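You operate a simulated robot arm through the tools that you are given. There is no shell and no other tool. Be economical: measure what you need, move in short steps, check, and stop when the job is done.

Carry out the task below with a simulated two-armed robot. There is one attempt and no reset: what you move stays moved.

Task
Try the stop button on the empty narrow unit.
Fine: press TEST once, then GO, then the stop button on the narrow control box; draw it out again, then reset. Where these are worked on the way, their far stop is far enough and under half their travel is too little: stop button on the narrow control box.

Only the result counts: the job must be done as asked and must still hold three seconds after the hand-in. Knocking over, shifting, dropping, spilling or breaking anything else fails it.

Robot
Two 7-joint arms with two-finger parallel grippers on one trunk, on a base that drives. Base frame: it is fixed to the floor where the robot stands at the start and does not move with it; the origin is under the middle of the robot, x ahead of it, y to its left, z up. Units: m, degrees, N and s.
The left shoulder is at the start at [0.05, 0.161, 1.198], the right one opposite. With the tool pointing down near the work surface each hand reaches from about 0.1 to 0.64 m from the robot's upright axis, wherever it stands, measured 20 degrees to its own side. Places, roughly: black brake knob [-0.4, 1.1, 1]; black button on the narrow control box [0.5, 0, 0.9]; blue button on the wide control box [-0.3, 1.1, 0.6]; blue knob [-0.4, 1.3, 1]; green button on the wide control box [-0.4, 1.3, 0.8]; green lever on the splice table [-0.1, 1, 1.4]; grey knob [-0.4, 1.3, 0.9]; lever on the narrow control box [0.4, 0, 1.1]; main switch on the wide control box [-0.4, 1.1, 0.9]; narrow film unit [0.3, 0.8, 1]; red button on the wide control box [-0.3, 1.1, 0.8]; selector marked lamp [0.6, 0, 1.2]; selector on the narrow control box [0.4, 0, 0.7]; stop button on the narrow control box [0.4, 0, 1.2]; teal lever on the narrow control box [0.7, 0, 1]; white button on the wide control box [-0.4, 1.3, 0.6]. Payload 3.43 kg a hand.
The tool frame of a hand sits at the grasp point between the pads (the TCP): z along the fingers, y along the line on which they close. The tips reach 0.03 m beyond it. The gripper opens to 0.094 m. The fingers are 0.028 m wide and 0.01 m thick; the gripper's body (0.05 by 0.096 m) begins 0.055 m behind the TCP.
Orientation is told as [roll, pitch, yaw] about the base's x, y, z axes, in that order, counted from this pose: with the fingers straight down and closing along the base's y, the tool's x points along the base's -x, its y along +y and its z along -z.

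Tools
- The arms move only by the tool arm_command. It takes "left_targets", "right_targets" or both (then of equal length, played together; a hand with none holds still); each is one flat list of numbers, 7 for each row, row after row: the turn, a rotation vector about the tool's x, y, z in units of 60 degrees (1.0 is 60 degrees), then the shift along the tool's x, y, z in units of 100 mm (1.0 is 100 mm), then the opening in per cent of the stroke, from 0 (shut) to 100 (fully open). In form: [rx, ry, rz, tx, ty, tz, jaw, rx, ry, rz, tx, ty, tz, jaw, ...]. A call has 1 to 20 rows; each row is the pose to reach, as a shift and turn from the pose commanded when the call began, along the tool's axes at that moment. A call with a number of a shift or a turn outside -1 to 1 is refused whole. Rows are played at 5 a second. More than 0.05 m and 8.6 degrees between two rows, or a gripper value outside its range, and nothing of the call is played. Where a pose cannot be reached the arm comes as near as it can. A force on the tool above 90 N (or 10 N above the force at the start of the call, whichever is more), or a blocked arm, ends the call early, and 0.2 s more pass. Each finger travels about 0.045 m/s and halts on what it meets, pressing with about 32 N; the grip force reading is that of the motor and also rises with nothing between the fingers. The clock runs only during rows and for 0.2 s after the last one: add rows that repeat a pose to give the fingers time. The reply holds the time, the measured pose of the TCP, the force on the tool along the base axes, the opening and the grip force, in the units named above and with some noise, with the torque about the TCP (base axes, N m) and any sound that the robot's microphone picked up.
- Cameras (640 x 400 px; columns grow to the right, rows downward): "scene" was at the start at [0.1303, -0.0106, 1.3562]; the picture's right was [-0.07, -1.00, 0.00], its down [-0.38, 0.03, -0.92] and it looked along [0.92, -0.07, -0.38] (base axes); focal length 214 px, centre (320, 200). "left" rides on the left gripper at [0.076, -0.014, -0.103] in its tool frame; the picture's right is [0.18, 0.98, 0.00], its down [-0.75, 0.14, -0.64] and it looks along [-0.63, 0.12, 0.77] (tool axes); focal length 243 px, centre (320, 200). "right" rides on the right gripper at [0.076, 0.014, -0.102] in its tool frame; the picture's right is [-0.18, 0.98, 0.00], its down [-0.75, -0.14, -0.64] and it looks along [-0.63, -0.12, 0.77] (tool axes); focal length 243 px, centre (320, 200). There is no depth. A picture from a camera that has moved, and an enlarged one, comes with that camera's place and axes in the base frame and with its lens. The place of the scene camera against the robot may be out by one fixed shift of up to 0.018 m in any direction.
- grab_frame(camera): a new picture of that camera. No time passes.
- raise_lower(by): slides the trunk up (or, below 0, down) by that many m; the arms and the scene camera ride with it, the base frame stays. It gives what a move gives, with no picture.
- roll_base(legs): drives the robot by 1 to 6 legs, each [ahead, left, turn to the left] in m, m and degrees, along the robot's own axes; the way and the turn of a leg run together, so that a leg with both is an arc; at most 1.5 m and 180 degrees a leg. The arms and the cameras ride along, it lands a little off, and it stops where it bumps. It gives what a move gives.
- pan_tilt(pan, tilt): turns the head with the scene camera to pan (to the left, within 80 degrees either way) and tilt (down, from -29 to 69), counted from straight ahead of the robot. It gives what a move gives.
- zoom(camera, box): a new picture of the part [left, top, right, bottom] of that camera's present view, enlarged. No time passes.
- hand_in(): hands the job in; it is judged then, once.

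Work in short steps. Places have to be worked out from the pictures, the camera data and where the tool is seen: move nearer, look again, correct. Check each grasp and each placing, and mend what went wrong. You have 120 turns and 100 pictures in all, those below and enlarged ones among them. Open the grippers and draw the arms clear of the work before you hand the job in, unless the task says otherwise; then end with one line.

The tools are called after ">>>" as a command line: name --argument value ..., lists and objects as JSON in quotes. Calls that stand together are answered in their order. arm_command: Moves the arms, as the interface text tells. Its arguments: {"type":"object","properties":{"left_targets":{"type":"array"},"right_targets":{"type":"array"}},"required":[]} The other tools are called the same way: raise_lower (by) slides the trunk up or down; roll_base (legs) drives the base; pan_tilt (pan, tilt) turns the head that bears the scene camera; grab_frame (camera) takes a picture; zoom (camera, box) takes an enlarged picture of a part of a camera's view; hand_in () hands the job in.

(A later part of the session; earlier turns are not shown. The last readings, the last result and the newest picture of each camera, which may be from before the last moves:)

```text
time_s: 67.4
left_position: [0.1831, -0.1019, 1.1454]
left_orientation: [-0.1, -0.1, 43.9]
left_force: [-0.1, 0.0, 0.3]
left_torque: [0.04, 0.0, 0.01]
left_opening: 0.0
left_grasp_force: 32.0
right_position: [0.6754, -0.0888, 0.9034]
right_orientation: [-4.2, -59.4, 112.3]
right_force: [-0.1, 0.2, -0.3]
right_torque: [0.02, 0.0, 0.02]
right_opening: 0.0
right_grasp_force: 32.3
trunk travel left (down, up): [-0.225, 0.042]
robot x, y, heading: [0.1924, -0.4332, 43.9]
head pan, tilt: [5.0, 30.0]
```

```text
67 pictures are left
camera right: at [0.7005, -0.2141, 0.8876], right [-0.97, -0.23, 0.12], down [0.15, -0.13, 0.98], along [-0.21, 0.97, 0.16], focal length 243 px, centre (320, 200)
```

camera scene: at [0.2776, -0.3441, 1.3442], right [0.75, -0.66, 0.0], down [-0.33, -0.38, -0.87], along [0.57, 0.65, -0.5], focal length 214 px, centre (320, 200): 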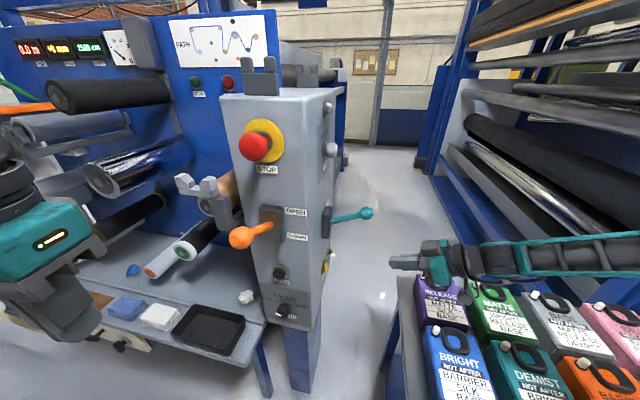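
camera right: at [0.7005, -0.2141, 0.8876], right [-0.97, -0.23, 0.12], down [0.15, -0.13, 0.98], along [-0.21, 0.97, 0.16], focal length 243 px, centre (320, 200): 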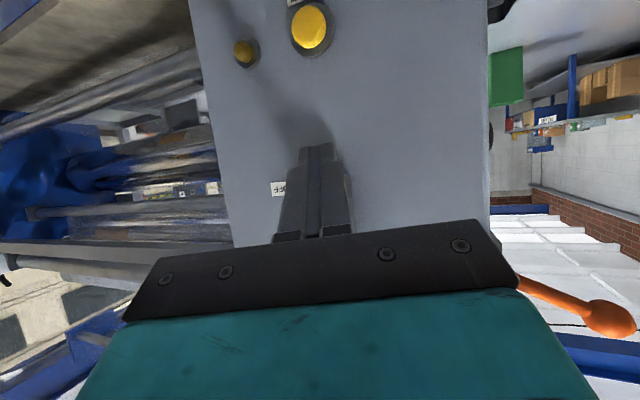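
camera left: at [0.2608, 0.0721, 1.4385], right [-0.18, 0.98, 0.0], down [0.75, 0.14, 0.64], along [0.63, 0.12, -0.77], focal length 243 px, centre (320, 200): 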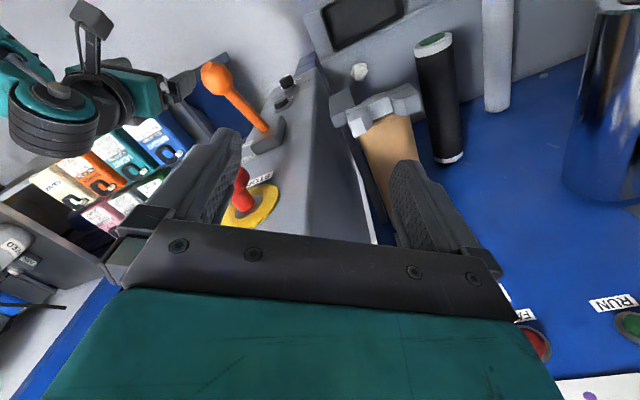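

TEST refined to ≈ (0.636, 0.04, 0.76). I go down and slightly forward to about 6 cm off it.

>>> arm_command --right_targets '[0, 0, 0, 0.229, -0.023, 0.333, 0, 0, 0, 0, 0.457, -0.047, 0.667, 0, 0, 0, 0, 0.686, -0.07, 1.0, 0]'

>>> grab_frame --camera "right"

>>> grab_frame --camera "scene"

```text
time_s: 68.2
left_position: [0.1831, -0.1018, 1.1436]
left_orientation: [-0.1, 0.0, 43.8]
left_force: [0.0, -0.5, -0.3]
left_torque: [0.01, -0.01, 0.05]
left_opening: 0.0
left_grasp_force: 31.7
right_position: [0.6691, -0.0361, 0.7943]
right_orientation: [-4.1, -59.4, 112.3]
right_force: [0.9, -0.5, 0.2]
right_torque: [-0.05, 0.03, 0.01]
right_opening: 0.0
right_grasp_force: 32.3
trunk travel left (down, up): [-0.225, 0.042]
robot x, y, heading: [0.1898, -0.4384, 43.7]
head pan, tilt: [5.0, 30.0]
```

```text
66 pictures are left
camera right: at [0.6945, -0.1618, 0.7785], right [-0.96, -0.23, 0.12], down [0.16, -0.13, 0.98], along [-0.21, 0.96, 0.16], focal length 243 px, centre (320, 200)
```

right: 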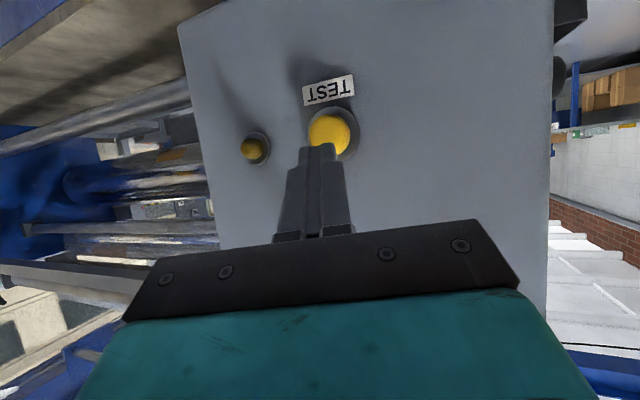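

```text
65 pictures are left
camera scene: at [0.2769, -0.3441, 1.3442], right [0.75, -0.66, 0.0], down [-0.33, -0.38, -0.87], along [0.57, 0.65, -0.5], focal length 214 px, centre (320, 200)
```

scene: 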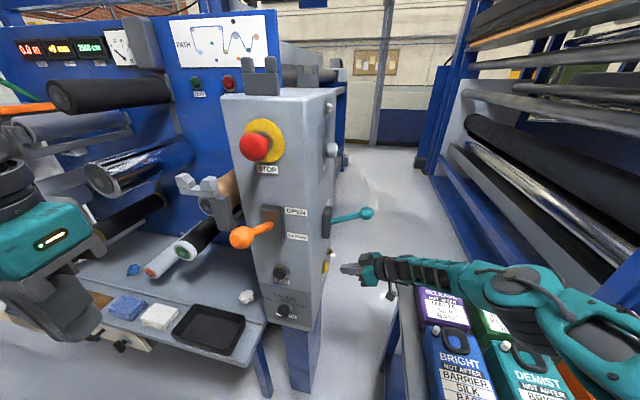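

The tip is ~5.5 cm off TEST, aligned with its normal. I advance 45 mm slightly lower, to just before contact.

>>> arm_command --right_targets '[0, 0, 0, 0.011, 0.044, 0.234, 0, 0, 0, 0, -0.089, 0.083, 0.402, 0, 0, 0, 0, -0.109, 0.09, 0.436, 0]'

>>> grab_frame --camera "right"

```text
time_s: 69.0
left_position: [0.1831, -0.1011, 1.1431]
left_orientation: [-0.1, -0.2, 43.8]
left_force: [0.2, -0.6, -0.2]
left_torque: [0.0, -0.01, -0.03]
left_opening: 0.0001
left_grasp_force: 31.8
right_position: [0.6419, -0.0036, 0.7873]
right_orientation: [-4.2, -59.4, 112.4]
right_force: [-0.1, 0.8, 0.0]
right_torque: [0.01, 0.02, 0.0]
right_opening: 0.0
right_grasp_force: 31.6
right hand out of reach, approached as far as the arm can: row 2, 3
trunk travel left (down, up): [-0.225, 0.042]
robot x, y, heading: [0.1919, -0.4369, 44.1]
head pan, tilt: [5.0, 30.0]
```

```text
64 pictures are left
camera right: at [0.6687, -0.1285, 0.7727], right [-0.97, -0.23, 0.12], down [0.15, -0.13, 0.98], along [-0.21, 0.96, 0.16], focal length 243 px, centre (320, 200)
```

right: 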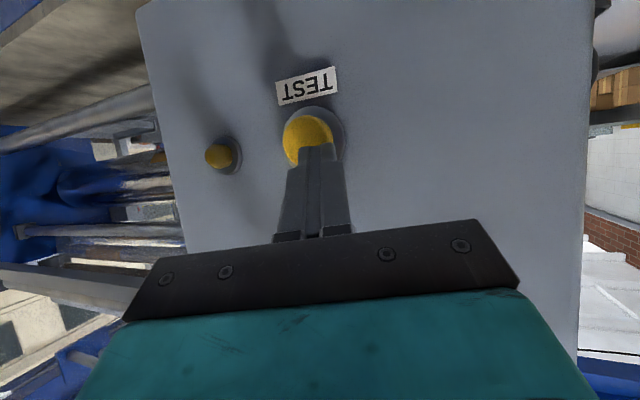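

The arm is near its reach limit here. I pull back 40 mm, drive the base ~6 cm left (toward the box along the press direction), and look again.

>>> arm_command --right_targets '[0, 0, 0, 0.1, -0.04, -0.168, 0, 0, 0, 0, 0.25, -0.1, -0.42, 0]'

>>> roll_base --legs '[[0.02, 0.06, 0]]'

>>> grab_frame --camera "right"

```text
time_s: 69.6
left_position: [0.1832, -0.1026, 1.1449]
left_orientation: [-0.1, 0.0, 43.8]
left_force: [0.0, 0.8, -0.3]
left_torque: [0.01, 0.0, 0.0]
left_opening: 0.0001
left_grasp_force: 32.2
right_position: [0.6695, -0.0464, 0.7862]
right_orientation: [-4.1, -59.4, 112.3]
right_force: [-0.6, 0.5, 0.7]
right_torque: [-0.01, -0.01, 0.03]
right_opening: 0.0
right_grasp_force: 31.8
trunk travel left (down, up): [-0.225, 0.042]
robot x, y, heading: [0.189, -0.4366, 44.0]
head pan, tilt: [5.0, 30.0]
```

```text
time_s: 70.8
left_position: [0.1569, -0.0456, 1.1441]
left_orientation: [0.0, -0.1, 43.9]
left_force: [-0.5, 0.0, -0.5]
left_torque: [-0.01, 0.04, 0.01]
left_opening: 0.0003
left_grasp_force: 32.3
right_position: [0.6428, 0.0101, 0.7863]
right_orientation: [-4.4, -59.4, 112.5]
right_force: [2.9, -20.1, 4.6]
right_torque: [-0.15, 0.02, 0.13]
right_opening: 0.0
right_grasp_force: 31.9
trunk travel left (down, up): [-0.225, 0.042]
robot x, y, heading: [0.16, -0.3775, 43.7]
head pan, tilt: [5.0, 30.0]
heard: click
```

```text
63 pictures are left
camera right: at [0.6697, -0.1157, 0.7716], right [-0.97, -0.23, 0.12], down [0.15, -0.13, 0.98], along [-0.21, 0.97, 0.16], focal length 243 px, centre (320, 200)
```

right: 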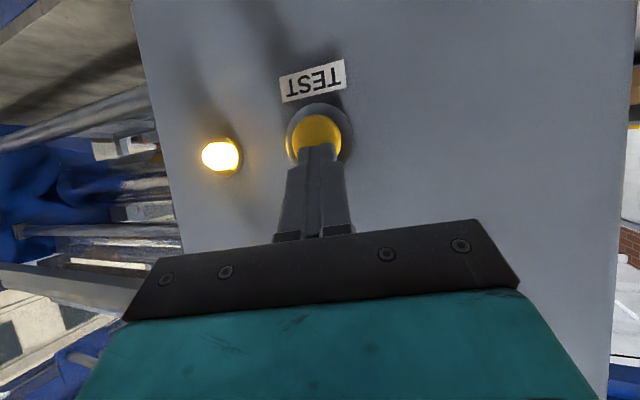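

The base move itself pressed TEST: one click, and the amber lamp is lit. I withdraw along the normal and check the lamp.

>>> arm_command --right_targets '[0, 0, 0, 0.1, -0.04, -0.168, 0, 0, 0, 0, 0.25, -0.1, -0.42, 0, 0, 0, 0, 0.45, -0.1, -0.7, 0]'

>>> grab_frame --camera "right"

```text
time_s: 71.6
left_position: [0.1555, -0.0451, 1.1443]
left_orientation: [0.0, 0.0, 44.0]
left_force: [-0.4, -0.6, -1.1]
left_torque: [0.01, 0.01, 0.0]
left_opening: 0.0
left_grasp_force: 32.1
right_position: [0.6804, -0.0661, 0.7825]
right_orientation: [-4.3, -59.3, 112.4]
right_force: [-0.1, -0.5, -0.6]
right_torque: [0.02, 0.0, -0.03]
right_opening: 0.0
right_grasp_force: 32.2
trunk travel left (down, up): [-0.225, 0.042]
robot x, y, heading: [0.1641, -0.3801, 44.1]
head pan, tilt: [5.0, 30.0]
```

```text
62 pictures are left
camera right: at [0.7068, -0.1926, 0.7677], right [-0.97, -0.23, 0.12], down [0.15, -0.13, 0.98], along [-0.21, 0.97, 0.16], focal length 243 px, centre (320, 200)
```

right: 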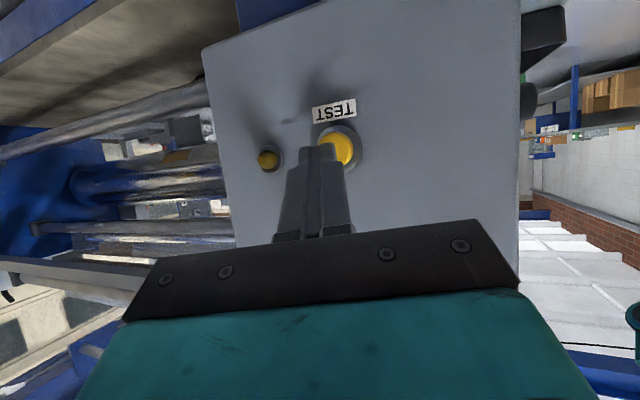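

TEST was momentary and is released. I raise the right hand and swing it back to fingers-down.

>>> arm_command --right_targets '[0, 0, 0, -0.286, -0.013, -0.168, 0, 0, 0, 0, -0.571, -0.025, -0.336, 0, 0, 0, 0, -0.857, -0.038, -0.504, 0]'

>>> arm_command --right_targets '[0.0432, 0.0678, 0.0829, -0.01, 0.05, -0.09, 0, 0.0863, 0.1355, 0.1658, -0.02, 0.1, -0.2, 0, 0.1295, 0.2033, 0.2488, -0.03, 0.15, -0.3, 0, 0.1727, 0.271, 0.3317, -0.04, 0.2, -0.4, 0, 0.2158, 0.3388, 0.4146, -0.05, 0.25, -0.5, 0, 0.259, 0.4065, 0.4975, -0.06, 0.3, -0.6, 0, 0.3022, 0.4743, 0.5804, -0.07, 0.35, -0.7, 0, 0.3453, 0.542, 0.6633, -0.08, 0.4, -0.8, 0, 0.3885, 0.6098, 0.7463, -0.1, 0.45, -0.85, 0, 0.4317, 0.6775, 0.8292, -0.1, 0.5, -0.9, 0, 0.4748, 0.7453, 0.9121, -0.1, 0.52, -0.95, 0, 0.518, 0.813, 0.995, -0.1, 0.55, -0.99, 0]'

>>> grab_frame --camera "scene"

```text
time_s: 72.4
left_position: [0.1568, -0.0442, 1.144]
left_orientation: [0.0, 0.0, 44.0]
left_force: [0.2, -0.1, -0.7]
left_torque: [0.01, 0.02, -0.02]
left_opening: 0.0002
left_grasp_force: 32.5
right_position: [0.6791, -0.0659, 0.8826]
right_orientation: [-4.3, -59.2, 112.4]
right_force: [0.6, 0.1, 1.0]
right_torque: [0.0, 0.02, -0.02]
right_opening: 0.0001
right_grasp_force: 32.2
trunk travel left (down, up): [-0.225, 0.042]
robot x, y, heading: [0.1651, -0.3798, 44.3]
head pan, tilt: [5.0, 30.0]
```

```text
time_s: 75.0
left_position: [0.1563, -0.0451, 1.1449]
left_orientation: [-0.1, 0.0, 43.8]
left_force: [-0.7, -0.5, 0.6]
left_torque: [0.01, 0.0, 0.03]
left_opening: 0.0
left_grasp_force: 31.6
right_position: [0.6515, -0.1579, 0.9402]
right_orientation: [3.1, -3.8, 43.6]
right_force: [0.1, -0.4, -0.4]
right_torque: [0.0, 0.04, -0.01]
right_opening: 0.0
right_grasp_force: 31.9
right hand out of reach, approached as far as the arm can: row 4, 5, 6
trunk travel left (down, up): [-0.225, 0.042]
robot x, y, heading: [0.1633, -0.3819, 44.2]
head pan, tilt: [5.0, 30.0]
```

```text
61 pictures are left
camera scene: at [0.2498, -0.2873, 1.3442], right [0.75, -0.66, 0.0], down [-0.33, -0.38, -0.87], along [0.57, 0.65, -0.5], focal length 214 px, centre (320, 200)
```

scene: 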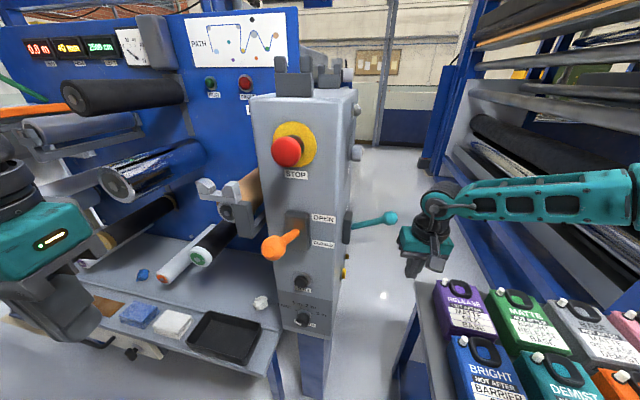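

Boxes are undisturbed. I back away and drive round to the wide box by the way I came.

>>> roll_base --legs '[[-0.2, 0, 0], [0, 0, -44], [-0.05, 0.15, 0], [-0.38, 0, 0], [-0.15, 0.35, 0]]'

```text
time_s: 85.5
left_position: [-0.3288, 0.2337, 1.1434]
left_orientation: [-0.1, -0.1, -0.4]
left_force: [0.0, 0.1, -0.1]
left_torque: [-0.01, 0.01, -0.04]
left_opening: 0.0002
left_grasp_force: 32.1
right_position: [-0.054, -0.1925, 0.9396]
right_orientation: [3.0, -3.8, -0.6]
right_force: [0.7, 0.0, 0.0]
right_torque: [-0.02, -0.02, -0.02]
right_opening: 0.0
right_grasp_force: 31.9
trunk travel left (down, up): [-0.225, 0.042]
robot x, y, heading: [-0.5602, -0.0106, -0.3]
head pan, tilt: [5.0, 30.0]
```

>>> arm_command --right_targets '[0, 0, 0, 0.4, 0, 0, 0, 0, 0, 0, 0.8, 0, 0, 0, 0, 0, 0, 1.0, 0, 0, 0]'

>>> roll_base --legs '[[-0.32, 0.385, 0], [-0.12, 0.4, 0], [0, 0, 30]]'

>>> pan_tilt --pan 5 --tilt 38

>>> grab_frame --camera "scene"

```text
time_s: 86.3
left_position: [-0.3282, 0.2333, 1.1441]
left_orientation: [-0.1, -0.1, -0.4]
left_force: [-0.1, -0.3, -0.4]
left_torque: [-0.01, 0.0, 0.03]
left_opening: 0.0001
left_grasp_force: 32.0
right_position: [-0.1531, -0.1931, 0.9329]
right_orientation: [3.1, -3.9, -0.6]
right_force: [-0.5, -0.1, -0.4]
right_torque: [-0.01, 0.02, 0.0]
right_opening: 0.0001
right_grasp_force: 32.0
trunk travel left (down, up): [-0.225, 0.042]
robot x, y, heading: [-0.5602, -0.0107, -0.3]
head pan, tilt: [5.0, 30.0]
```

```text
time_s: 95.3
left_position: [-0.9097, 1.1017, 1.1443]
left_orientation: [0.0, -0.1, 29.0]
left_force: [-0.1, -0.3, 1.4]
left_torque: [-0.02, 0.0, 0.0]
left_opening: 0.0
left_grasp_force: 31.6
right_position: [-0.5467, 0.8166, 0.9329]
right_orientation: [3.0, -3.8, 28.9]
right_force: [0.1, -0.3, 0.1]
right_torque: [0.03, 0.01, -0.01]
right_opening: 0.0
right_grasp_force: 32.3
trunk travel left (down, up): [-0.225, 0.042]
robot x, y, heading: [-0.9858, 0.7732, 29.4]
head pan, tilt: [5.0, 30.0]
```

```text
time_s: 96.0
left_position: [-0.908, 1.103, 1.1433]
left_orientation: [-0.1, -0.1, 29.1]
left_force: [0.3, 0.2, 0.1]
left_torque: [0.01, 0.0, -0.02]
left_opening: 0.0001
left_grasp_force: 32.1
right_position: [-0.5459, 0.8165, 0.9336]
right_orientation: [3.0, -3.9, 28.8]
right_force: [-0.1, -0.1, 0.0]
right_torque: [-0.03, 0.02, 0.0]
right_opening: 0.0
right_grasp_force: 32.0
trunk travel left (down, up): [-0.225, 0.042]
robot x, y, heading: [-0.9857, 0.7776, 29.3]
head pan, tilt: [5.0, 38.0]
```

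```text
60 pictures are left
camera scene: at [-0.8821, 0.84, 1.3319], right [0.56, -0.83, 0.0], down [-0.51, -0.34, -0.79], along [0.65, 0.44, -0.62], focal length 214 px, centre (320, 200)
```

scene: 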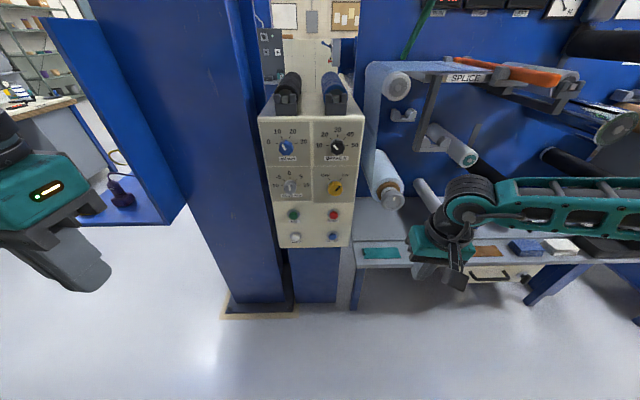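

The wide box is in view; GO estimated at (-0.44, 1.25, 0.79). The left arm suits it; I pitch the left hand forward 60° while moving toward it.

>>> arm_command --left_targets '[0, -0.125, 0, -0.125, -0.044, 0.125, 0, 0, -0.25, 0, -0.25, -0.088, 0.25, 0, 0, -0.375, 0, -0.375, -0.131, 0.375, 0, 0, -0.5, 0, -0.5, -0.175, 0.5, 0, 0, -0.625, 0, -0.625, -0.219, 0.625, 0, 0, -0.75, 0, -0.75, -0.263, 0.75, 0, 0, -0.875, 0, -0.875, -0.306, 0.875, 0, 0, -1, 0, -1, -0.35, 1, 0]'

>>> grab_frame --camera "left"

```text
time_s: 97.8
left_position: [-0.7118, 1.1534, 1.0328]
left_orientation: [-0.3, -56.5, 29.2]
left_force: [0.3, -0.1, -0.2]
left_torque: [0.01, -0.03, 0.02]
left_opening: 0.0
left_grasp_force: 32.1
left hand out of reach, approached as far as the arm can: row 1, 2, 3, 4, 5, 6, 7, 8
right_position: [-0.5465, 0.8158, 0.9334]
right_orientation: [3.0, -3.8, 28.9]
right_force: [0.3, -0.2, -0.5]
right_torque: [-0.04, -0.01, -0.02]
right_opening: 0.0001
right_grasp_force: 32.0
trunk travel left (down, up): [-0.225, 0.042]
robot x, y, heading: [-0.9898, 0.7783, 29.0]
head pan, tilt: [5.0, 38.0]
```

```text
59 pictures are left
camera left: at [-0.8155, 1.0791, 1.027], right [-0.56, 0.81, -0.16], down [-0.17, 0.07, 0.98], along [0.81, 0.58, 0.1], focal length 243 px, centre (320, 200)
```

left: 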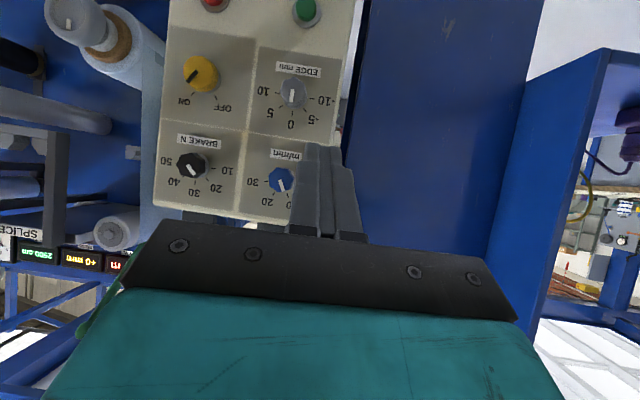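

GO refined to ≈ (-0.43, 1.267, 0.775), left tip now ~0.28 m off the face. I advance along the finger axis in two steps.

>>> arm_command --left_targets '[0, 0, 0, 0.09, -0.04, 0.33, 0, 0, 0, 0, 0.18, -0.08, 0.67, 0, 0, 0, 0, 0.26, -0.12, 1.0, 0]'

>>> arm_command --left_targets '[0, 0, 0, 0.09, -0.04, 0.33, 0, 0, 0, 0, 0.18, -0.08, 0.67, 0, 0, 0, 0, 0.26, -0.12, 1.0, 0]'

>>> grab_frame --camera "left"

```text
time_s: 98.6
left_position: [-0.639, 1.1732, 0.9692]
left_orientation: [-0.3, -56.0, 29.5]
left_force: [-0.5, 0.7, -0.4]
left_torque: [-0.01, -0.05, -0.03]
left_opening: 0.0
left_grasp_force: 31.7
left hand out of reach, approached as far as the arm can: row 2, 3
right_position: [-0.5471, 0.8175, 0.9336]
right_orientation: [2.9, -3.9, 28.9]
right_force: [0.1, 0.1, 0.0]
right_torque: [-0.07, -0.01, -0.05]
right_opening: 0.0
right_grasp_force: 31.6
trunk travel left (down, up): [-0.225, 0.042]
robot x, y, heading: [-0.9845, 0.7786, 29.2]
head pan, tilt: [5.0, 38.0]
```

```text
time_s: 99.4
left_position: [-0.5976, 1.174, 0.9228]
left_orientation: [1.1, -55.1, 28.4]
left_force: [0.8, 0.5, -0.5]
left_torque: [0.03, 0.0, 0.0]
left_opening: 0.0
left_grasp_force: 32.3
left hand out of reach, approached as far as the arm can: row 1, 2, 3
right_position: [-0.5459, 0.8166, 0.9337]
right_orientation: [3.1, -3.8, 28.9]
right_force: [-0.7, 0.1, -0.2]
right_torque: [0.03, -0.02, -0.03]
right_opening: 0.0
right_grasp_force: 31.9
trunk travel left (down, up): [-0.225, 0.042]
robot x, y, heading: [-0.9871, 0.7752, 29.1]
head pan, tilt: [5.0, 38.0]
```

```text
58 pictures are left
camera left: at [-0.6991, 1.1004, 0.9186], right [-0.57, 0.81, -0.14], down [-0.15, 0.07, 0.99], along [0.81, 0.59, 0.08], focal length 243 px, centre (320, 200)
```

left: 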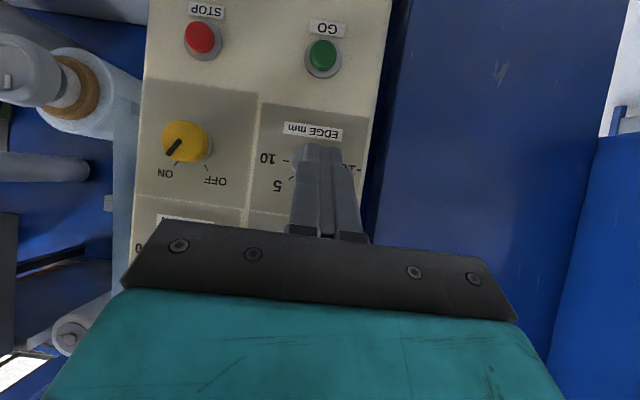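

Reach is limiting because the shoulder is high. I raise the right hand a little to keep it clear, then lower the trunk 0.14 m to bring the left tip to GO's height.

>>> arm_command --right_targets '[0, 0, 0, 0.1, 0, -0.4, 0, 0, 0, 0, 0.2, 0, -0.8, 0, 0, 0, 0, 0.3, 0, -1.0, 0]'

>>> raise_lower --by -0.14

>>> grab_frame --camera "left"

>>> grab_frame --camera "scene"

```text
time_s: 100.2
left_position: [-0.5969, 1.1743, 0.9228]
left_orientation: [1.1, -55.1, 28.3]
left_force: [0.0, 0.0, 0.5]
left_torque: [0.01, -0.03, 0.0]
left_opening: 0.0001
left_grasp_force: 32.0
right_position: [-0.5773, 0.7934, 1.0284]
right_orientation: [3.0, -3.8, 28.7]
right_force: [-0.1, 0.5, 0.4]
right_torque: [-0.01, 0.02, 0.0]
right_opening: 0.0
right_grasp_force: 32.1
trunk travel left (down, up): [-0.225, 0.042]
robot x, y, heading: [-0.9888, 0.7746, 28.9]
head pan, tilt: [5.0, 38.0]
```

```text
time_s: 101.9
left_position: [-0.5971, 1.1739, 0.7832]
left_orientation: [1.1, -55.0, 28.4]
left_force: [0.4, 0.0, -0.8]
left_torque: [0.03, -0.02, 0.0]
left_opening: 0.0
left_grasp_force: 32.1
right_position: [-0.5767, 0.7933, 0.8895]
right_orientation: [3.0, -3.8, 28.8]
right_force: [-0.4, -0.4, -0.3]
right_torque: [-0.02, -0.02, 0.0]
right_opening: 0.0
right_grasp_force: 32.2
trunk travel left (down, up): [-0.085, 0.182]
robot x, y, heading: [-0.9859, 0.7729, 29.0]
head pan, tilt: [5.0, 38.0]
```

```text
57 pictures are left
camera left: at [-0.699, 1.1003, 0.7787], right [-0.57, 0.81, -0.14], down [-0.15, 0.07, 0.99], along [0.81, 0.59, 0.08], focal length 243 px, centre (320, 200)
```

left: 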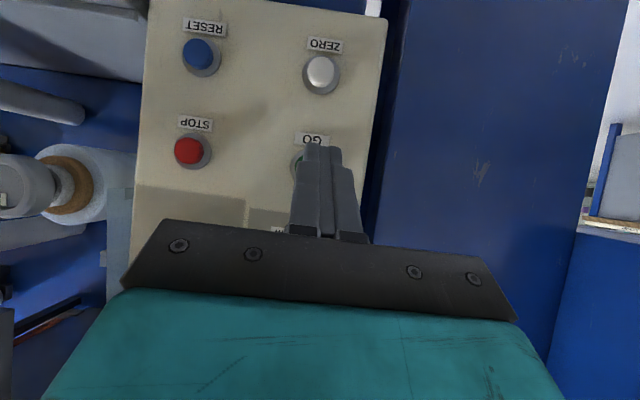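

```text
56 pictures are left
camera scene: at [-0.8822, 0.84, 1.1919], right [0.56, -0.83, 0.0], down [-0.51, -0.34, -0.79], along [0.65, 0.44, -0.62], focal length 214 px, centre (320, 200)
```

scene: 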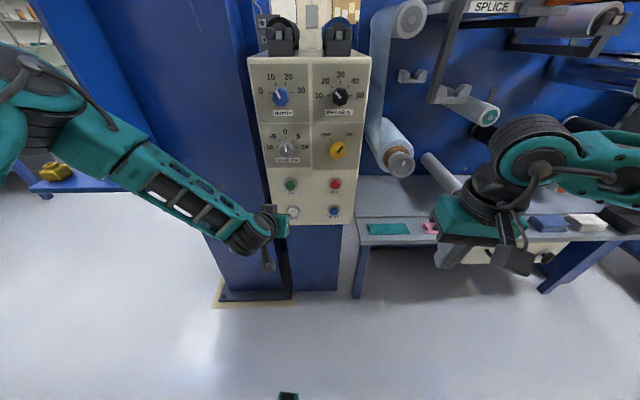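

Left tip is at GO's height, ~0.145 m off, GO slightly right of it. I advance 0.10 m with a small right shift.

>>> arm_command --left_targets '[0, 0, 0, -0.17, -0.02, 0.29, 0, 0, 0, 0, -0.34, -0.04, 0.58, 0, 0, 0, 0, -0.508, -0.06, 0.874, 0]'

>>> grab_frame --camera "left"

```text
time_s: 102.7
left_position: [-0.5069, 1.2199, 0.7737]
left_orientation: [1.1, -55.1, 28.3]
left_force: [-0.7, -0.3, -0.5]
left_torque: [0.03, 0.0, -0.01]
left_opening: 0.0
left_grasp_force: 31.9
right_position: [-0.5772, 0.7937, 0.889]
right_orientation: [3.0, -3.7, 28.8]
right_force: [-0.2, 0.8, 0.5]
right_torque: [0.02, -0.01, 0.0]
right_opening: 0.0
right_grasp_force: 32.3
trunk travel left (down, up): [-0.085, 0.182]
robot x, y, heading: [-0.9868, 0.7804, 28.9]
head pan, tilt: [5.0, 38.0]
```

```text
55 pictures are left
camera left: at [-0.6093, 1.1451, 0.7694], right [-0.57, 0.81, -0.14], down [-0.15, 0.07, 0.99], along [0.81, 0.59, 0.08], focal length 243 px, centre (320, 200)
```

left: 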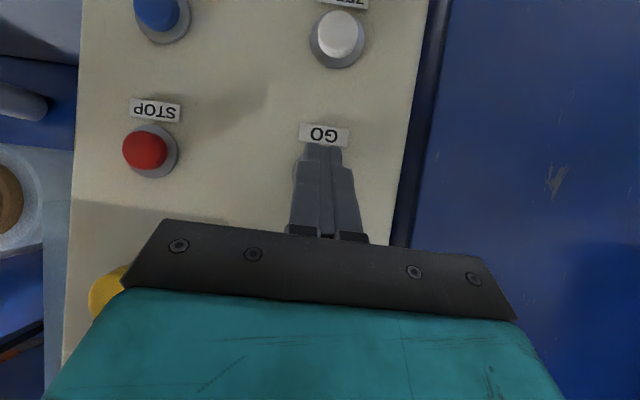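

Tip is at (-0.485,1.232,0.757), GO right ahead ~5 cm. I press forward gently 45 mm and read.

>>> arm_command --left_targets '[0, 0, 0, -0.115, 0.004, 0.166, 0, 0, 0, 0, -0.2, 0.007, 0.29, 0, 0, 0, 0, -0.258, 0.009, 0.373, 0]'

>>> grab_frame --camera "left"

```text
time_s: 103.5
left_position: [-0.4655, 1.2416, 0.7721]
left_orientation: [1.0, -55.1, 28.4]
left_force: [0.1, -0.5, -0.1]
left_torque: [0.01, -0.02, 0.01]
left_opening: 0.0
left_grasp_force: 32.2
right_position: [-0.5773, 0.7929, 0.8894]
right_orientation: [3.0, -3.9, 28.8]
right_force: [-0.1, 0.5, -0.6]
right_torque: [0.01, 0.01, -0.03]
right_opening: 0.0001
right_grasp_force: 32.6
trunk travel left (down, up): [-0.085, 0.182]
robot x, y, heading: [-0.9852, 0.7753, 28.9]
head pan, tilt: [5.0, 38.0]
```

```text
54 pictures are left
camera left: at [-0.5689, 1.1678, 0.7693], right [-0.57, 0.81, -0.14], down [-0.15, 0.07, 0.99], along [0.81, 0.59, 0.08], focal length 243 px, centre (320, 200)
```

left: 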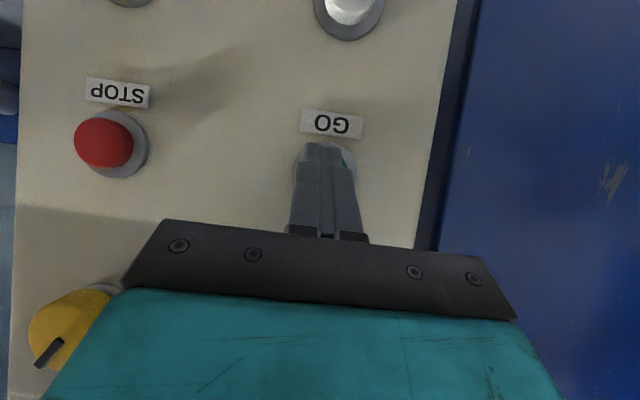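

No contact yet; grey bezel now visible round the tips. I press on another 25 mm in small steps.

>>> arm_command --left_targets '[0, 0, 0, -0.046, 0.002, 0.066, 0, 0, 0, 0, -0.092, 0.003, 0.132, 0, 0, 0, 0, -0.143, 0.005, 0.207, 0]'

```text
time_s: 104.3
left_position: [-0.4536, 1.247, 0.7693]
left_orientation: [0.7, -54.1, 28.4]
left_force: [-39.5, -19.5, 19.2]
left_torque: [0.24, -0.23, 0.24]
left_opening: 0.0
left_grasp_force: 31.7
right_position: [-0.5806, 0.7929, 0.8912]
right_orientation: [2.9, -4.3, 28.9]
right_force: [0.2, -0.3, 0.5]
right_torque: [0.0, 0.0, 0.01]
right_opening: 0.0003
right_grasp_force: 32.1
trunk travel left (down, up): [-0.085, 0.182]
robot x, y, heading: [-0.9857, 0.7749, 29.1]
head pan, tilt: [5.0, 38.0]
heard: click
stopped in row 3 (left hand): the force on the tool passed its limit at 96 N (the readings are from after the stop); the commanded pose is now the measured one
```

Click: GO pressed. I withdraw straight back and check the displays.

>>> arm_command --left_targets '[0, 0, 0, 0.115, -0.004, -0.166, 0, 0, 0, 0, 0.286, -0.01, -0.414, 0, 0, 0, 0, 0.5, -0.015, -0.8, 0]'

>>> grab_frame --camera "scene"

>>> grab_frame --camera "left"

```text
time_s: 105.2
left_position: [-0.5327, 1.205, 0.7701]
left_orientation: [1.0, -54.2, 28.4]
left_force: [0.5, -0.4, 1.0]
left_torque: [-0.02, 0.05, 0.02]
left_opening: 0.0002
left_grasp_force: 31.8
right_position: [-0.5782, 0.7939, 0.8888]
right_orientation: [3.0, -3.9, 29.0]
right_force: [0.0, 0.6, 0.4]
right_torque: [-0.01, -0.02, -0.01]
right_opening: 0.0002
right_grasp_force: 32.1
trunk travel left (down, up): [-0.085, 0.182]
robot x, y, heading: [-0.9844, 0.7731, 29.4]
head pan, tilt: [5.0, 38.0]
```

```text
53 pictures are left
camera scene: at [-0.8838, 0.8397, 1.1918], right [0.56, -0.83, 0.0], down [-0.51, -0.35, -0.79], along [0.65, 0.44, -0.62], focal length 214 px, centre (320, 200)
```

scene: 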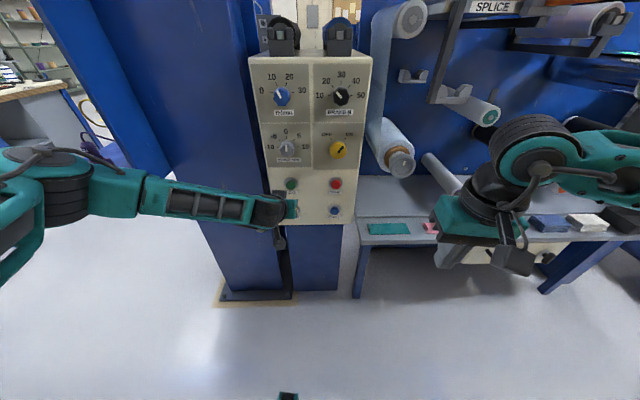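

```text
52 pictures are left
camera left: at [-0.636, 1.1303, 0.7694], right [-0.57, 0.81, -0.14], down [-0.13, 0.07, 0.99], along [0.81, 0.59, 0.06], focal length 243 px, centre (320, 200)
```

left: 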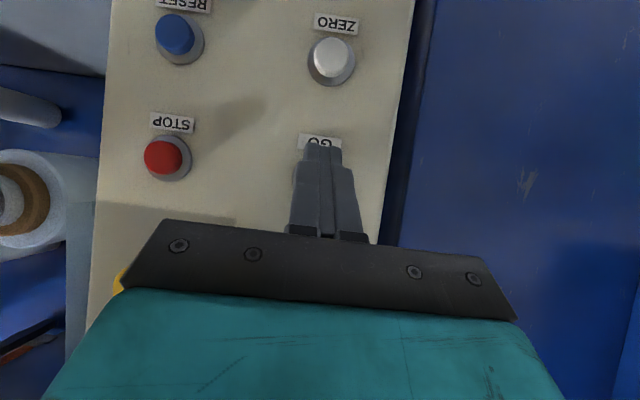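

I look at the RUN lamp and displays to confirm that the unit runs.

>>> pan_tilt --pan -18 --tilt 0

>>> zoom --camera "scene" --box '[220, 80, 480, 240]'

```text
time_s: 106.2
left_position: [-0.5326, 1.2045, 0.7705]
left_orientation: [1.0, -54.2, 28.5]
left_force: [-0.8, -0.9, 0.1]
left_torque: [0.03, 0.04, 0.0]
left_opening: 0.0002
left_grasp_force: 31.9
right_position: [-0.578, 0.7941, 0.8895]
right_orientation: [3.0, -3.8, 28.9]
right_force: [-0.3, -0.4, -0.6]
right_torque: [0.0, -0.01, 0.01]
right_opening: 0.0
right_grasp_force: 32.5
trunk travel left (down, up): [-0.085, 0.182]
robot x, y, heading: [-0.9849, 0.7772, 29.0]
head pan, tilt: [-18.0, 0.0]
```

```text
2.46 times, centred on (350, 160) of scene
camera zoom: at [-0.8668, 0.8087, 1.2525], right [0.19, -0.98, 0.0], down [0.0, 0.0, -1.0], along [0.98, 0.19, 0.0], focal length 528 px, centre (246, 298)
```

zoom: 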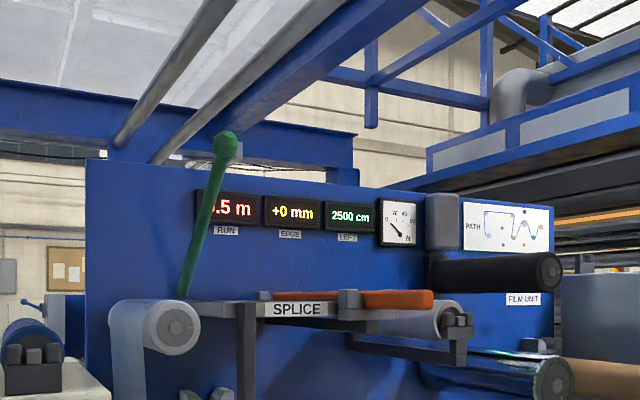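

RUN display counts (0.5 m): the unit is running. I pull the left hand back, raise the trunk, and tuck the left arm fingers-down for the drive to STOP.

>>> arm_command --left_targets '[0, 0, 0, 0, 0, -0.4, 0, 0, 0, 0, 0, 0, -0.8, 0, 0, 0, 0, 0, 0, -1, 0]'

>>> raise_lower --by 0.14

>>> arm_command --left_targets '[0, 0, 0, 0.05, 0.07, -0.4, 0, 0, 0, 0, 0.1, 0.14, -0.8, 0, 0, 0, 0, 0.13, 0.18, -1, 0]'

>>> arm_command --left_targets '[0, 0.112, 0, 0.02, 0.03, -0.12, 0, 0, 0.225, 0, 0.04, 0.06, -0.25, 0, 0, 0.337, 0, 0.06, 0.09, -0.37, 0, 0, 0.45, 0, 0.08, 0.12, -0.5, 0, 0, 0.562, 0, 0.1, 0.15, -0.62, 0, 0, 0.675, 0, 0.12, 0.18, -0.75, 0, 0, 0.787, 0, 0.14, 0.21, -0.87, 0, 0, 0.9, 0, 0.16, 0.24, -1, 0]'

```text
time_s: 107.0
left_position: [-0.6023, 1.1643, 0.8302]
left_orientation: [1.0, -54.2, 28.3]
left_force: [0.0, -0.2, 0.1]
left_torque: [0.0, 0.02, 0.02]
left_opening: 0.0
left_grasp_force: 31.9
right_position: [-0.5785, 0.794, 0.8884]
right_orientation: [2.9, -3.8, 28.9]
right_force: [0.1, 0.4, -0.4]
right_torque: [-0.02, 0.01, 0.02]
right_opening: 0.0001
right_grasp_force: 32.1
trunk travel left (down, up): [-0.085, 0.182]
robot x, y, heading: [-0.9887, 0.7749, 29.2]
head pan, tilt: [-18.0, 0.0]
```

```text
time_s: 108.7
left_position: [-0.603, 1.1639, 0.9703]
left_orientation: [1.1, -54.2, 28.4]
left_force: [0.2, 0.5, -0.4]
left_torque: [-0.01, 0.01, 0.02]
left_opening: 0.0002
left_grasp_force: 31.3
right_position: [-0.5775, 0.7951, 1.0291]
right_orientation: [3.0, -3.8, 29.0]
right_force: [0.1, 0.4, 0.1]
right_torque: [0.02, 0.0, 0.0]
right_opening: 0.0
right_grasp_force: 32.4
trunk travel left (down, up): [-0.225, 0.042]
robot x, y, heading: [-0.9898, 0.7733, 29.4]
head pan, tilt: [-18.0, 0.0]
```

```text
time_s: 109.5
left_position: [-0.6883, 1.1368, 1.0193]
left_orientation: [1.0, -54.1, 28.2]
left_force: [-0.9, 0.1, -0.9]
left_torque: [0.0, -0.01, 0.01]
left_opening: 0.0
left_grasp_force: 32.0
right_position: [-0.5771, 0.7952, 1.0293]
right_orientation: [3.1, -3.9, 29.0]
right_force: [-0.1, 0.0, 0.2]
right_torque: [-0.04, 0.0, -0.02]
right_opening: 0.0
right_grasp_force: 31.8
trunk travel left (down, up): [-0.225, 0.042]
robot x, y, heading: [-0.986, 0.7728, 29.2]
head pan, tilt: [-18.0, 0.0]
```

```text
time_s: 111.3
left_position: [-0.7787, 1.1126, 1.0635]
left_orientation: [0.6, 0.0, 29.2]
left_force: [1.3, 0.2, 0.1]
left_torque: [0.02, 0.0, 0.0]
left_opening: 0.0
left_grasp_force: 32.3
right_position: [-0.5774, 0.7933, 1.0297]
right_orientation: [3.0, -3.8, 29.0]
right_force: [-0.6, 0.0, -0.5]
right_torque: [-0.02, 0.01, -0.04]
right_opening: 0.0
right_grasp_force: 31.8
trunk travel left (down, up): [-0.225, 0.042]
robot x, y, heading: [-0.9888, 0.7742, 29.3]
head pan, tilt: [-18.0, 0.0]
```

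Left arm is tucked to fingers-down. I pull it slightly nearer and drive back to stand before STOP at about (-0.18, -0.2), heading 30°, for the right arm.

>>> arm_command --left_targets '[0, 0, 0, 0.4, 0, 0, 0, 0, 0, 0, 0.8, 0, 0, 0]'

>>> roll_base --legs '[[0, 0, -29], [0.12, -0.4, 0], [0.3, -0.4, 0], [0.35, -0.18, 0], [0, 0, 30]]'

>>> pan_tilt --pan 0 --tilt 25

>>> grab_frame --camera "scene"

```text
time_s: 111.9
left_position: [-0.8496, 1.0712, 1.0649]
left_orientation: [0.5, -0.3, 29.2]
left_force: [-0.1, 0.5, 0.0]
left_torque: [0.02, -0.01, 0.03]
left_opening: 0.0001
left_grasp_force: 32.2
right_position: [-0.5779, 0.794, 1.0293]
right_orientation: [2.9, -3.9, 29.0]
right_force: [0.3, 0.8, 0.2]
right_torque: [-0.01, 0.01, 0.03]
right_opening: 0.0
right_grasp_force: 32.1
trunk travel left (down, up): [-0.225, 0.042]
robot x, y, heading: [-0.9855, 0.7758, 29.5]
head pan, tilt: [-18.0, 0.0]
```

```text
time_s: 124.6
left_position: [-0.0849, 0.0953, 1.0653]
left_orientation: [0.6, -0.1, 31.0]
left_force: [0.1, 0.1, -0.1]
left_torque: [-0.04, -0.02, -0.03]
left_opening: 0.0
left_grasp_force: 32.1
right_position: [0.1952, -0.1744, 1.0285]
right_orientation: [3.0, -3.9, 30.8]
right_force: [-0.1, 0.1, -0.2]
right_torque: [-0.03, 0.02, 0.02]
right_opening: 0.0
right_grasp_force: 32.4
trunk travel left (down, up): [-0.225, 0.042]
robot x, y, heading: [-0.2125, -0.2048, 31.0]
head pan, tilt: [-18.0, 0.0]
```

```text
time_s: 125.5
left_position: [-0.0867, 0.0957, 1.0654]
left_orientation: [0.5, -0.1, 31.0]
left_force: [0.1, 0.7, 0.5]
left_torque: [0.0, 0.01, 0.01]
left_opening: 0.0002
left_grasp_force: 32.0
right_position: [0.1944, -0.1738, 1.029]
right_orientation: [2.9, -3.9, 30.7]
right_force: [-0.7, 0.5, 0.5]
right_torque: [0.01, 0.01, -0.05]
right_opening: 0.0
right_grasp_force: 32.4
trunk travel left (down, up): [-0.225, 0.042]
robot x, y, heading: [-0.2173, -0.2073, 30.7]
head pan, tilt: [0.0, 25.0]
```

```text
50 pictures are left
camera scene: at [-0.1039, -0.1418, 1.3522], right [0.51, -0.86, 0.0], down [-0.36, -0.22, -0.91], along [0.78, 0.47, -0.42], focal length 214 px, centre (320, 200)
```

scene: 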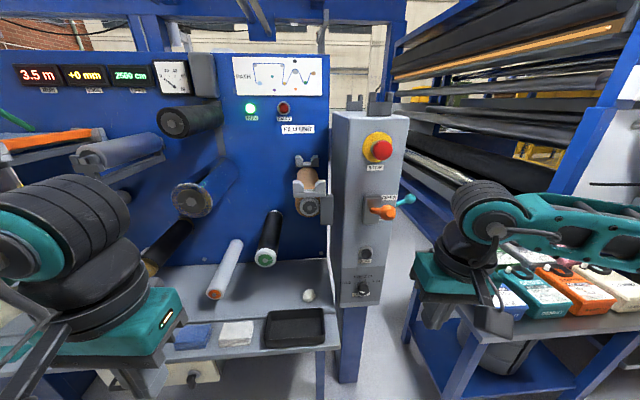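

The unit runs (RUN lamp lit). STOP head ≈ (0.43, 0.0, 1.245). I pitch the right hand forward 60° while raising it, then look.

>>> arm_command --right_targets '[0, -0.125, 0, -0.05, 0.02, -0.125, 0, 0, -0.25, 0, -0.1, 0.04, -0.25, 0, 0, -0.375, 0, -0.15, 0.06, -0.375, 0, 0, -0.5, 0, -0.2, 0.08, -0.5, 0, 0, -0.625, 0, -0.25, 0.1, -0.625, 0, 0, -0.75, 0, -0.3, 0.12, -0.75, 0, 0, -0.875, 0, -0.35, 0.14, -0.875, 0, 0, -1, 0, -0.4, 0.15, -1, 0]'

>>> grab_frame --camera "right"

```text
time_s: 127.3
left_position: [-0.0847, 0.0955, 1.0648]
left_orientation: [0.5, -0.1, 31.0]
left_force: [-0.5, 0.2, -0.6]
left_torque: [0.0, 0.01, 0.02]
left_opening: 0.0
left_grasp_force: 32.1
right_position: [0.2419, -0.121, 1.1371]
right_orientation: [6.9, -63.8, 24.8]
right_force: [-0.7, 0.0, -0.9]
right_torque: [-0.02, -0.01, 0.02]
right_opening: 0.0
right_grasp_force: 32.2
right hand out of reach, approached as far as the arm can: row 5, 6, 7, 8
trunk travel left (down, up): [-0.225, 0.042]
robot x, y, heading: [-0.2148, -0.2065, 31.0]
head pan, tilt: [0.0, 25.0]
```

```text
49 pictures are left
camera right: at [0.1251, -0.1739, 1.1141], right [-0.43, 0.88, 0.22], down [-0.11, -0.29, 0.95], along [0.9, 0.38, 0.22], focal length 243 px, centre (320, 200)
```

right: 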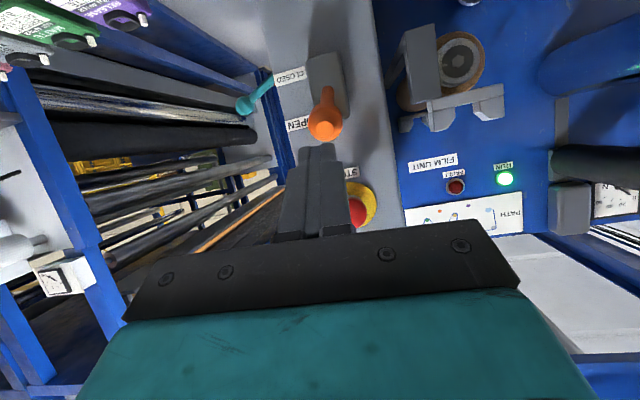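

STOP lies at ≈ (0.43, 0.01, 1.235). I bring the right tip to about 9 cm in front of it, coming from above the lever.

>>> arm_command --right_targets '[0, 0, 0, -0.38, 0.06, 0.12, 0, 0, 0, 0, -0.76, 0.12, 0.2, 0]'

>>> arm_command --right_targets '[0, 0, 0, -0.38, 0.06, 0.12, 0, 0, 0, 0, -0.76, 0.12, 0.3, 0]'

>>> grab_frame --camera "right"

>>> grab_frame --camera "scene"

```text
time_s: 127.9
left_position: [-0.0844, 0.0942, 1.0651]
left_orientation: [0.6, -0.2, 31.0]
left_force: [0.0, -0.7, -0.2]
left_torque: [0.01, 0.02, 0.01]
left_opening: 0.0
left_grasp_force: 32.3
right_position: [0.2821, -0.0865, 1.1978]
right_orientation: [6.7, -63.7, 25.0]
right_force: [0.0, 0.3, 0.8]
right_torque: [-0.02, -0.01, 0.01]
right_opening: 0.0
right_grasp_force: 31.9
trunk travel left (down, up): [-0.225, 0.042]
robot x, y, heading: [-0.2176, -0.2061, 31.2]
head pan, tilt: [0.0, 25.0]
```

```text
time_s: 128.5
left_position: [-0.0855, 0.0962, 1.0647]
left_orientation: [0.6, -0.1, 31.0]
left_force: [-0.1, 0.1, 1.0]
left_torque: [-0.01, -0.02, 0.03]
left_opening: 0.0
left_grasp_force: 31.6
right_position: [0.3283, -0.049, 1.255]
right_orientation: [6.7, -63.6, 25.0]
right_force: [-0.7, 0.1, -1.0]
right_torque: [-0.01, -0.02, 0.03]
right_opening: 0.0
right_grasp_force: 32.1
trunk travel left (down, up): [-0.225, 0.042]
robot x, y, heading: [-0.2144, -0.2047, 30.8]
head pan, tilt: [0.0, 25.0]
```

```text
48 pictures are left
camera right: at [0.2112, -0.1012, 1.2303], right [-0.43, 0.88, 0.22], down [-0.11, -0.29, 0.95], along [0.9, 0.39, 0.22], focal length 243 px, centre (320, 200)
```

right: 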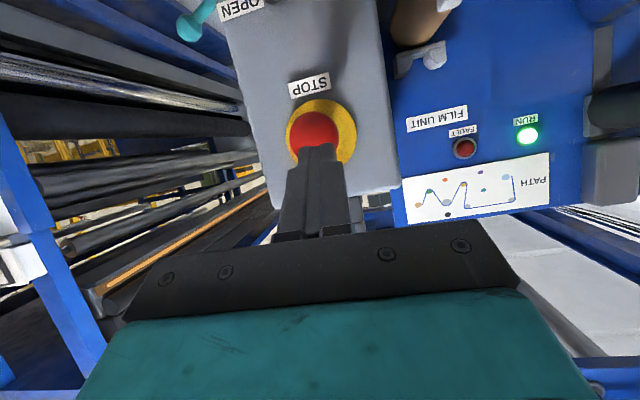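

```text
47 pictures are left
camera scene: at [-0.1039, -0.1414, 1.3521], right [0.51, -0.86, 0.0], down [-0.36, -0.22, -0.91], along [0.78, 0.47, -0.42], focal length 214 px, centre (320, 200)
```

scene: 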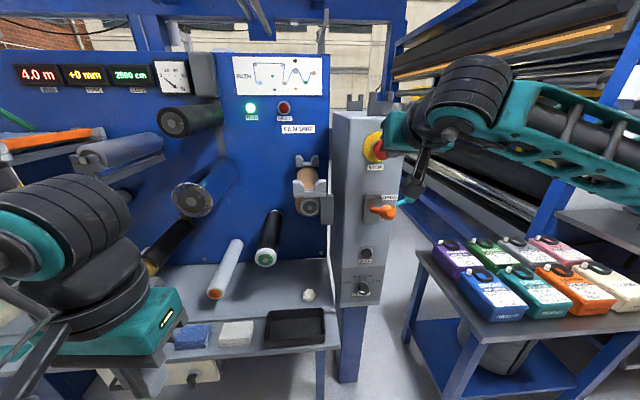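

STOP head front ≈ (0.41, -0.006, 1.218); tip is ~6.5 cm off and 2 cm high. I lower it and advance 55 mm.

>>> arm_command --right_targets '[0, 0, 0, 0.09, -0.01, 0.2, 0, 0, 0, 0, 0.01, -0.015, 0.42, 0, 0, 0, 0, -0.066, -0.02, 0.583, 0]'

>>> grab_frame --camera "right"

```text
time_s: 129.3
left_position: [-0.0848, 0.0943, 1.0646]
left_orientation: [0.7, -0.1, 31.0]
left_force: [0.3, -0.5, -0.3]
left_torque: [0.0, 0.01, 0.0]
left_opening: 0.0003
left_grasp_force: 32.2
right_position: [0.3772, -0.0213, 1.2347]
right_orientation: [6.9, -63.7, 24.9]
right_force: [0.2, 0.4, 1.1]
right_torque: [0.0, 0.0, -0.02]
right_opening: 0.0
right_grasp_force: 32.0
trunk travel left (down, up): [-0.225, 0.042]
robot x, y, heading: [-0.2174, -0.2054, 30.9]
head pan, tilt: [0.0, 25.0]
```

```text
46 pictures are left
camera right: at [0.26, -0.074, 1.2103], right [-0.43, 0.88, 0.22], down [-0.11, -0.29, 0.95], along [0.9, 0.39, 0.22], focal length 243 px, centre (320, 200)
```

right: 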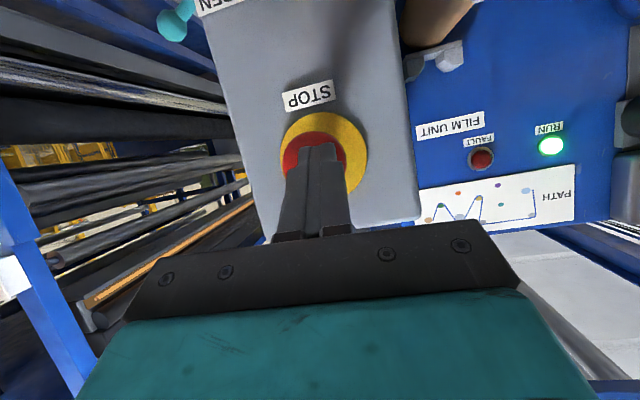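

Well centred. I press on in 6 mm steps up to 36 mm.

>>> arm_command --right_targets '[0, 0, 0, -0.027, -0.001, 0.054, 0, 0, 0, 0, -0.053, -0.002, 0.108, 0, 0, 0, 0, -0.08, -0.003, 0.162, 0, 0, 0, 0, -0.106, -0.004, 0.216, 0, 0, 0, 0, -0.133, -0.005, 0.27, 0, 0, 0, 0, -0.16, -0.006, 0.324, 0]'

>>> grab_frame --camera "right"

```text
time_s: 130.7
left_position: [-0.0914, 0.0895, 1.067]
left_orientation: [0.7, -0.6, 30.9]
left_force: [0.1, -0.1, -0.5]
left_torque: [-0.01, 0.02, 0.02]
left_opening: 0.0
left_grasp_force: 31.7
right_position: [0.3986, -0.0089, 1.2325]
right_orientation: [6.6, -63.4, 25.3]
right_force: [-50.4, -38.6, -14.3]
right_torque: [-0.26, 0.45, 0.01]
right_opening: 0.0
right_grasp_force: 32.1
trunk travel left (down, up): [-0.225, 0.042]
robot x, y, heading: [-0.2156, -0.2048, 30.9]
head pan, tilt: [0.0, 25.0]
```

```text
45 pictures are left
camera right: at [0.2815, -0.0621, 1.2102], right [-0.43, 0.88, 0.22], down [-0.11, -0.29, 0.95], along [0.9, 0.39, 0.22], focal length 243 px, centre (320, 200)
```

right: 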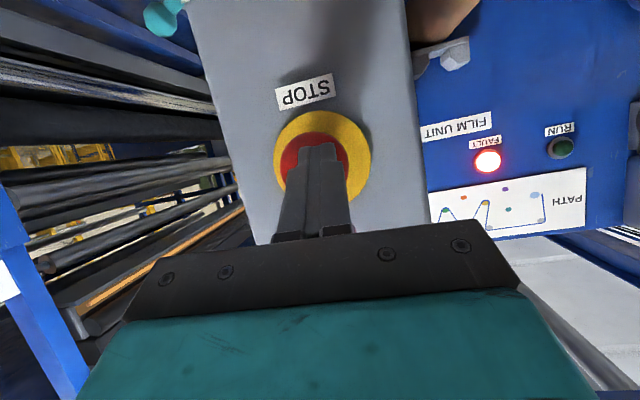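

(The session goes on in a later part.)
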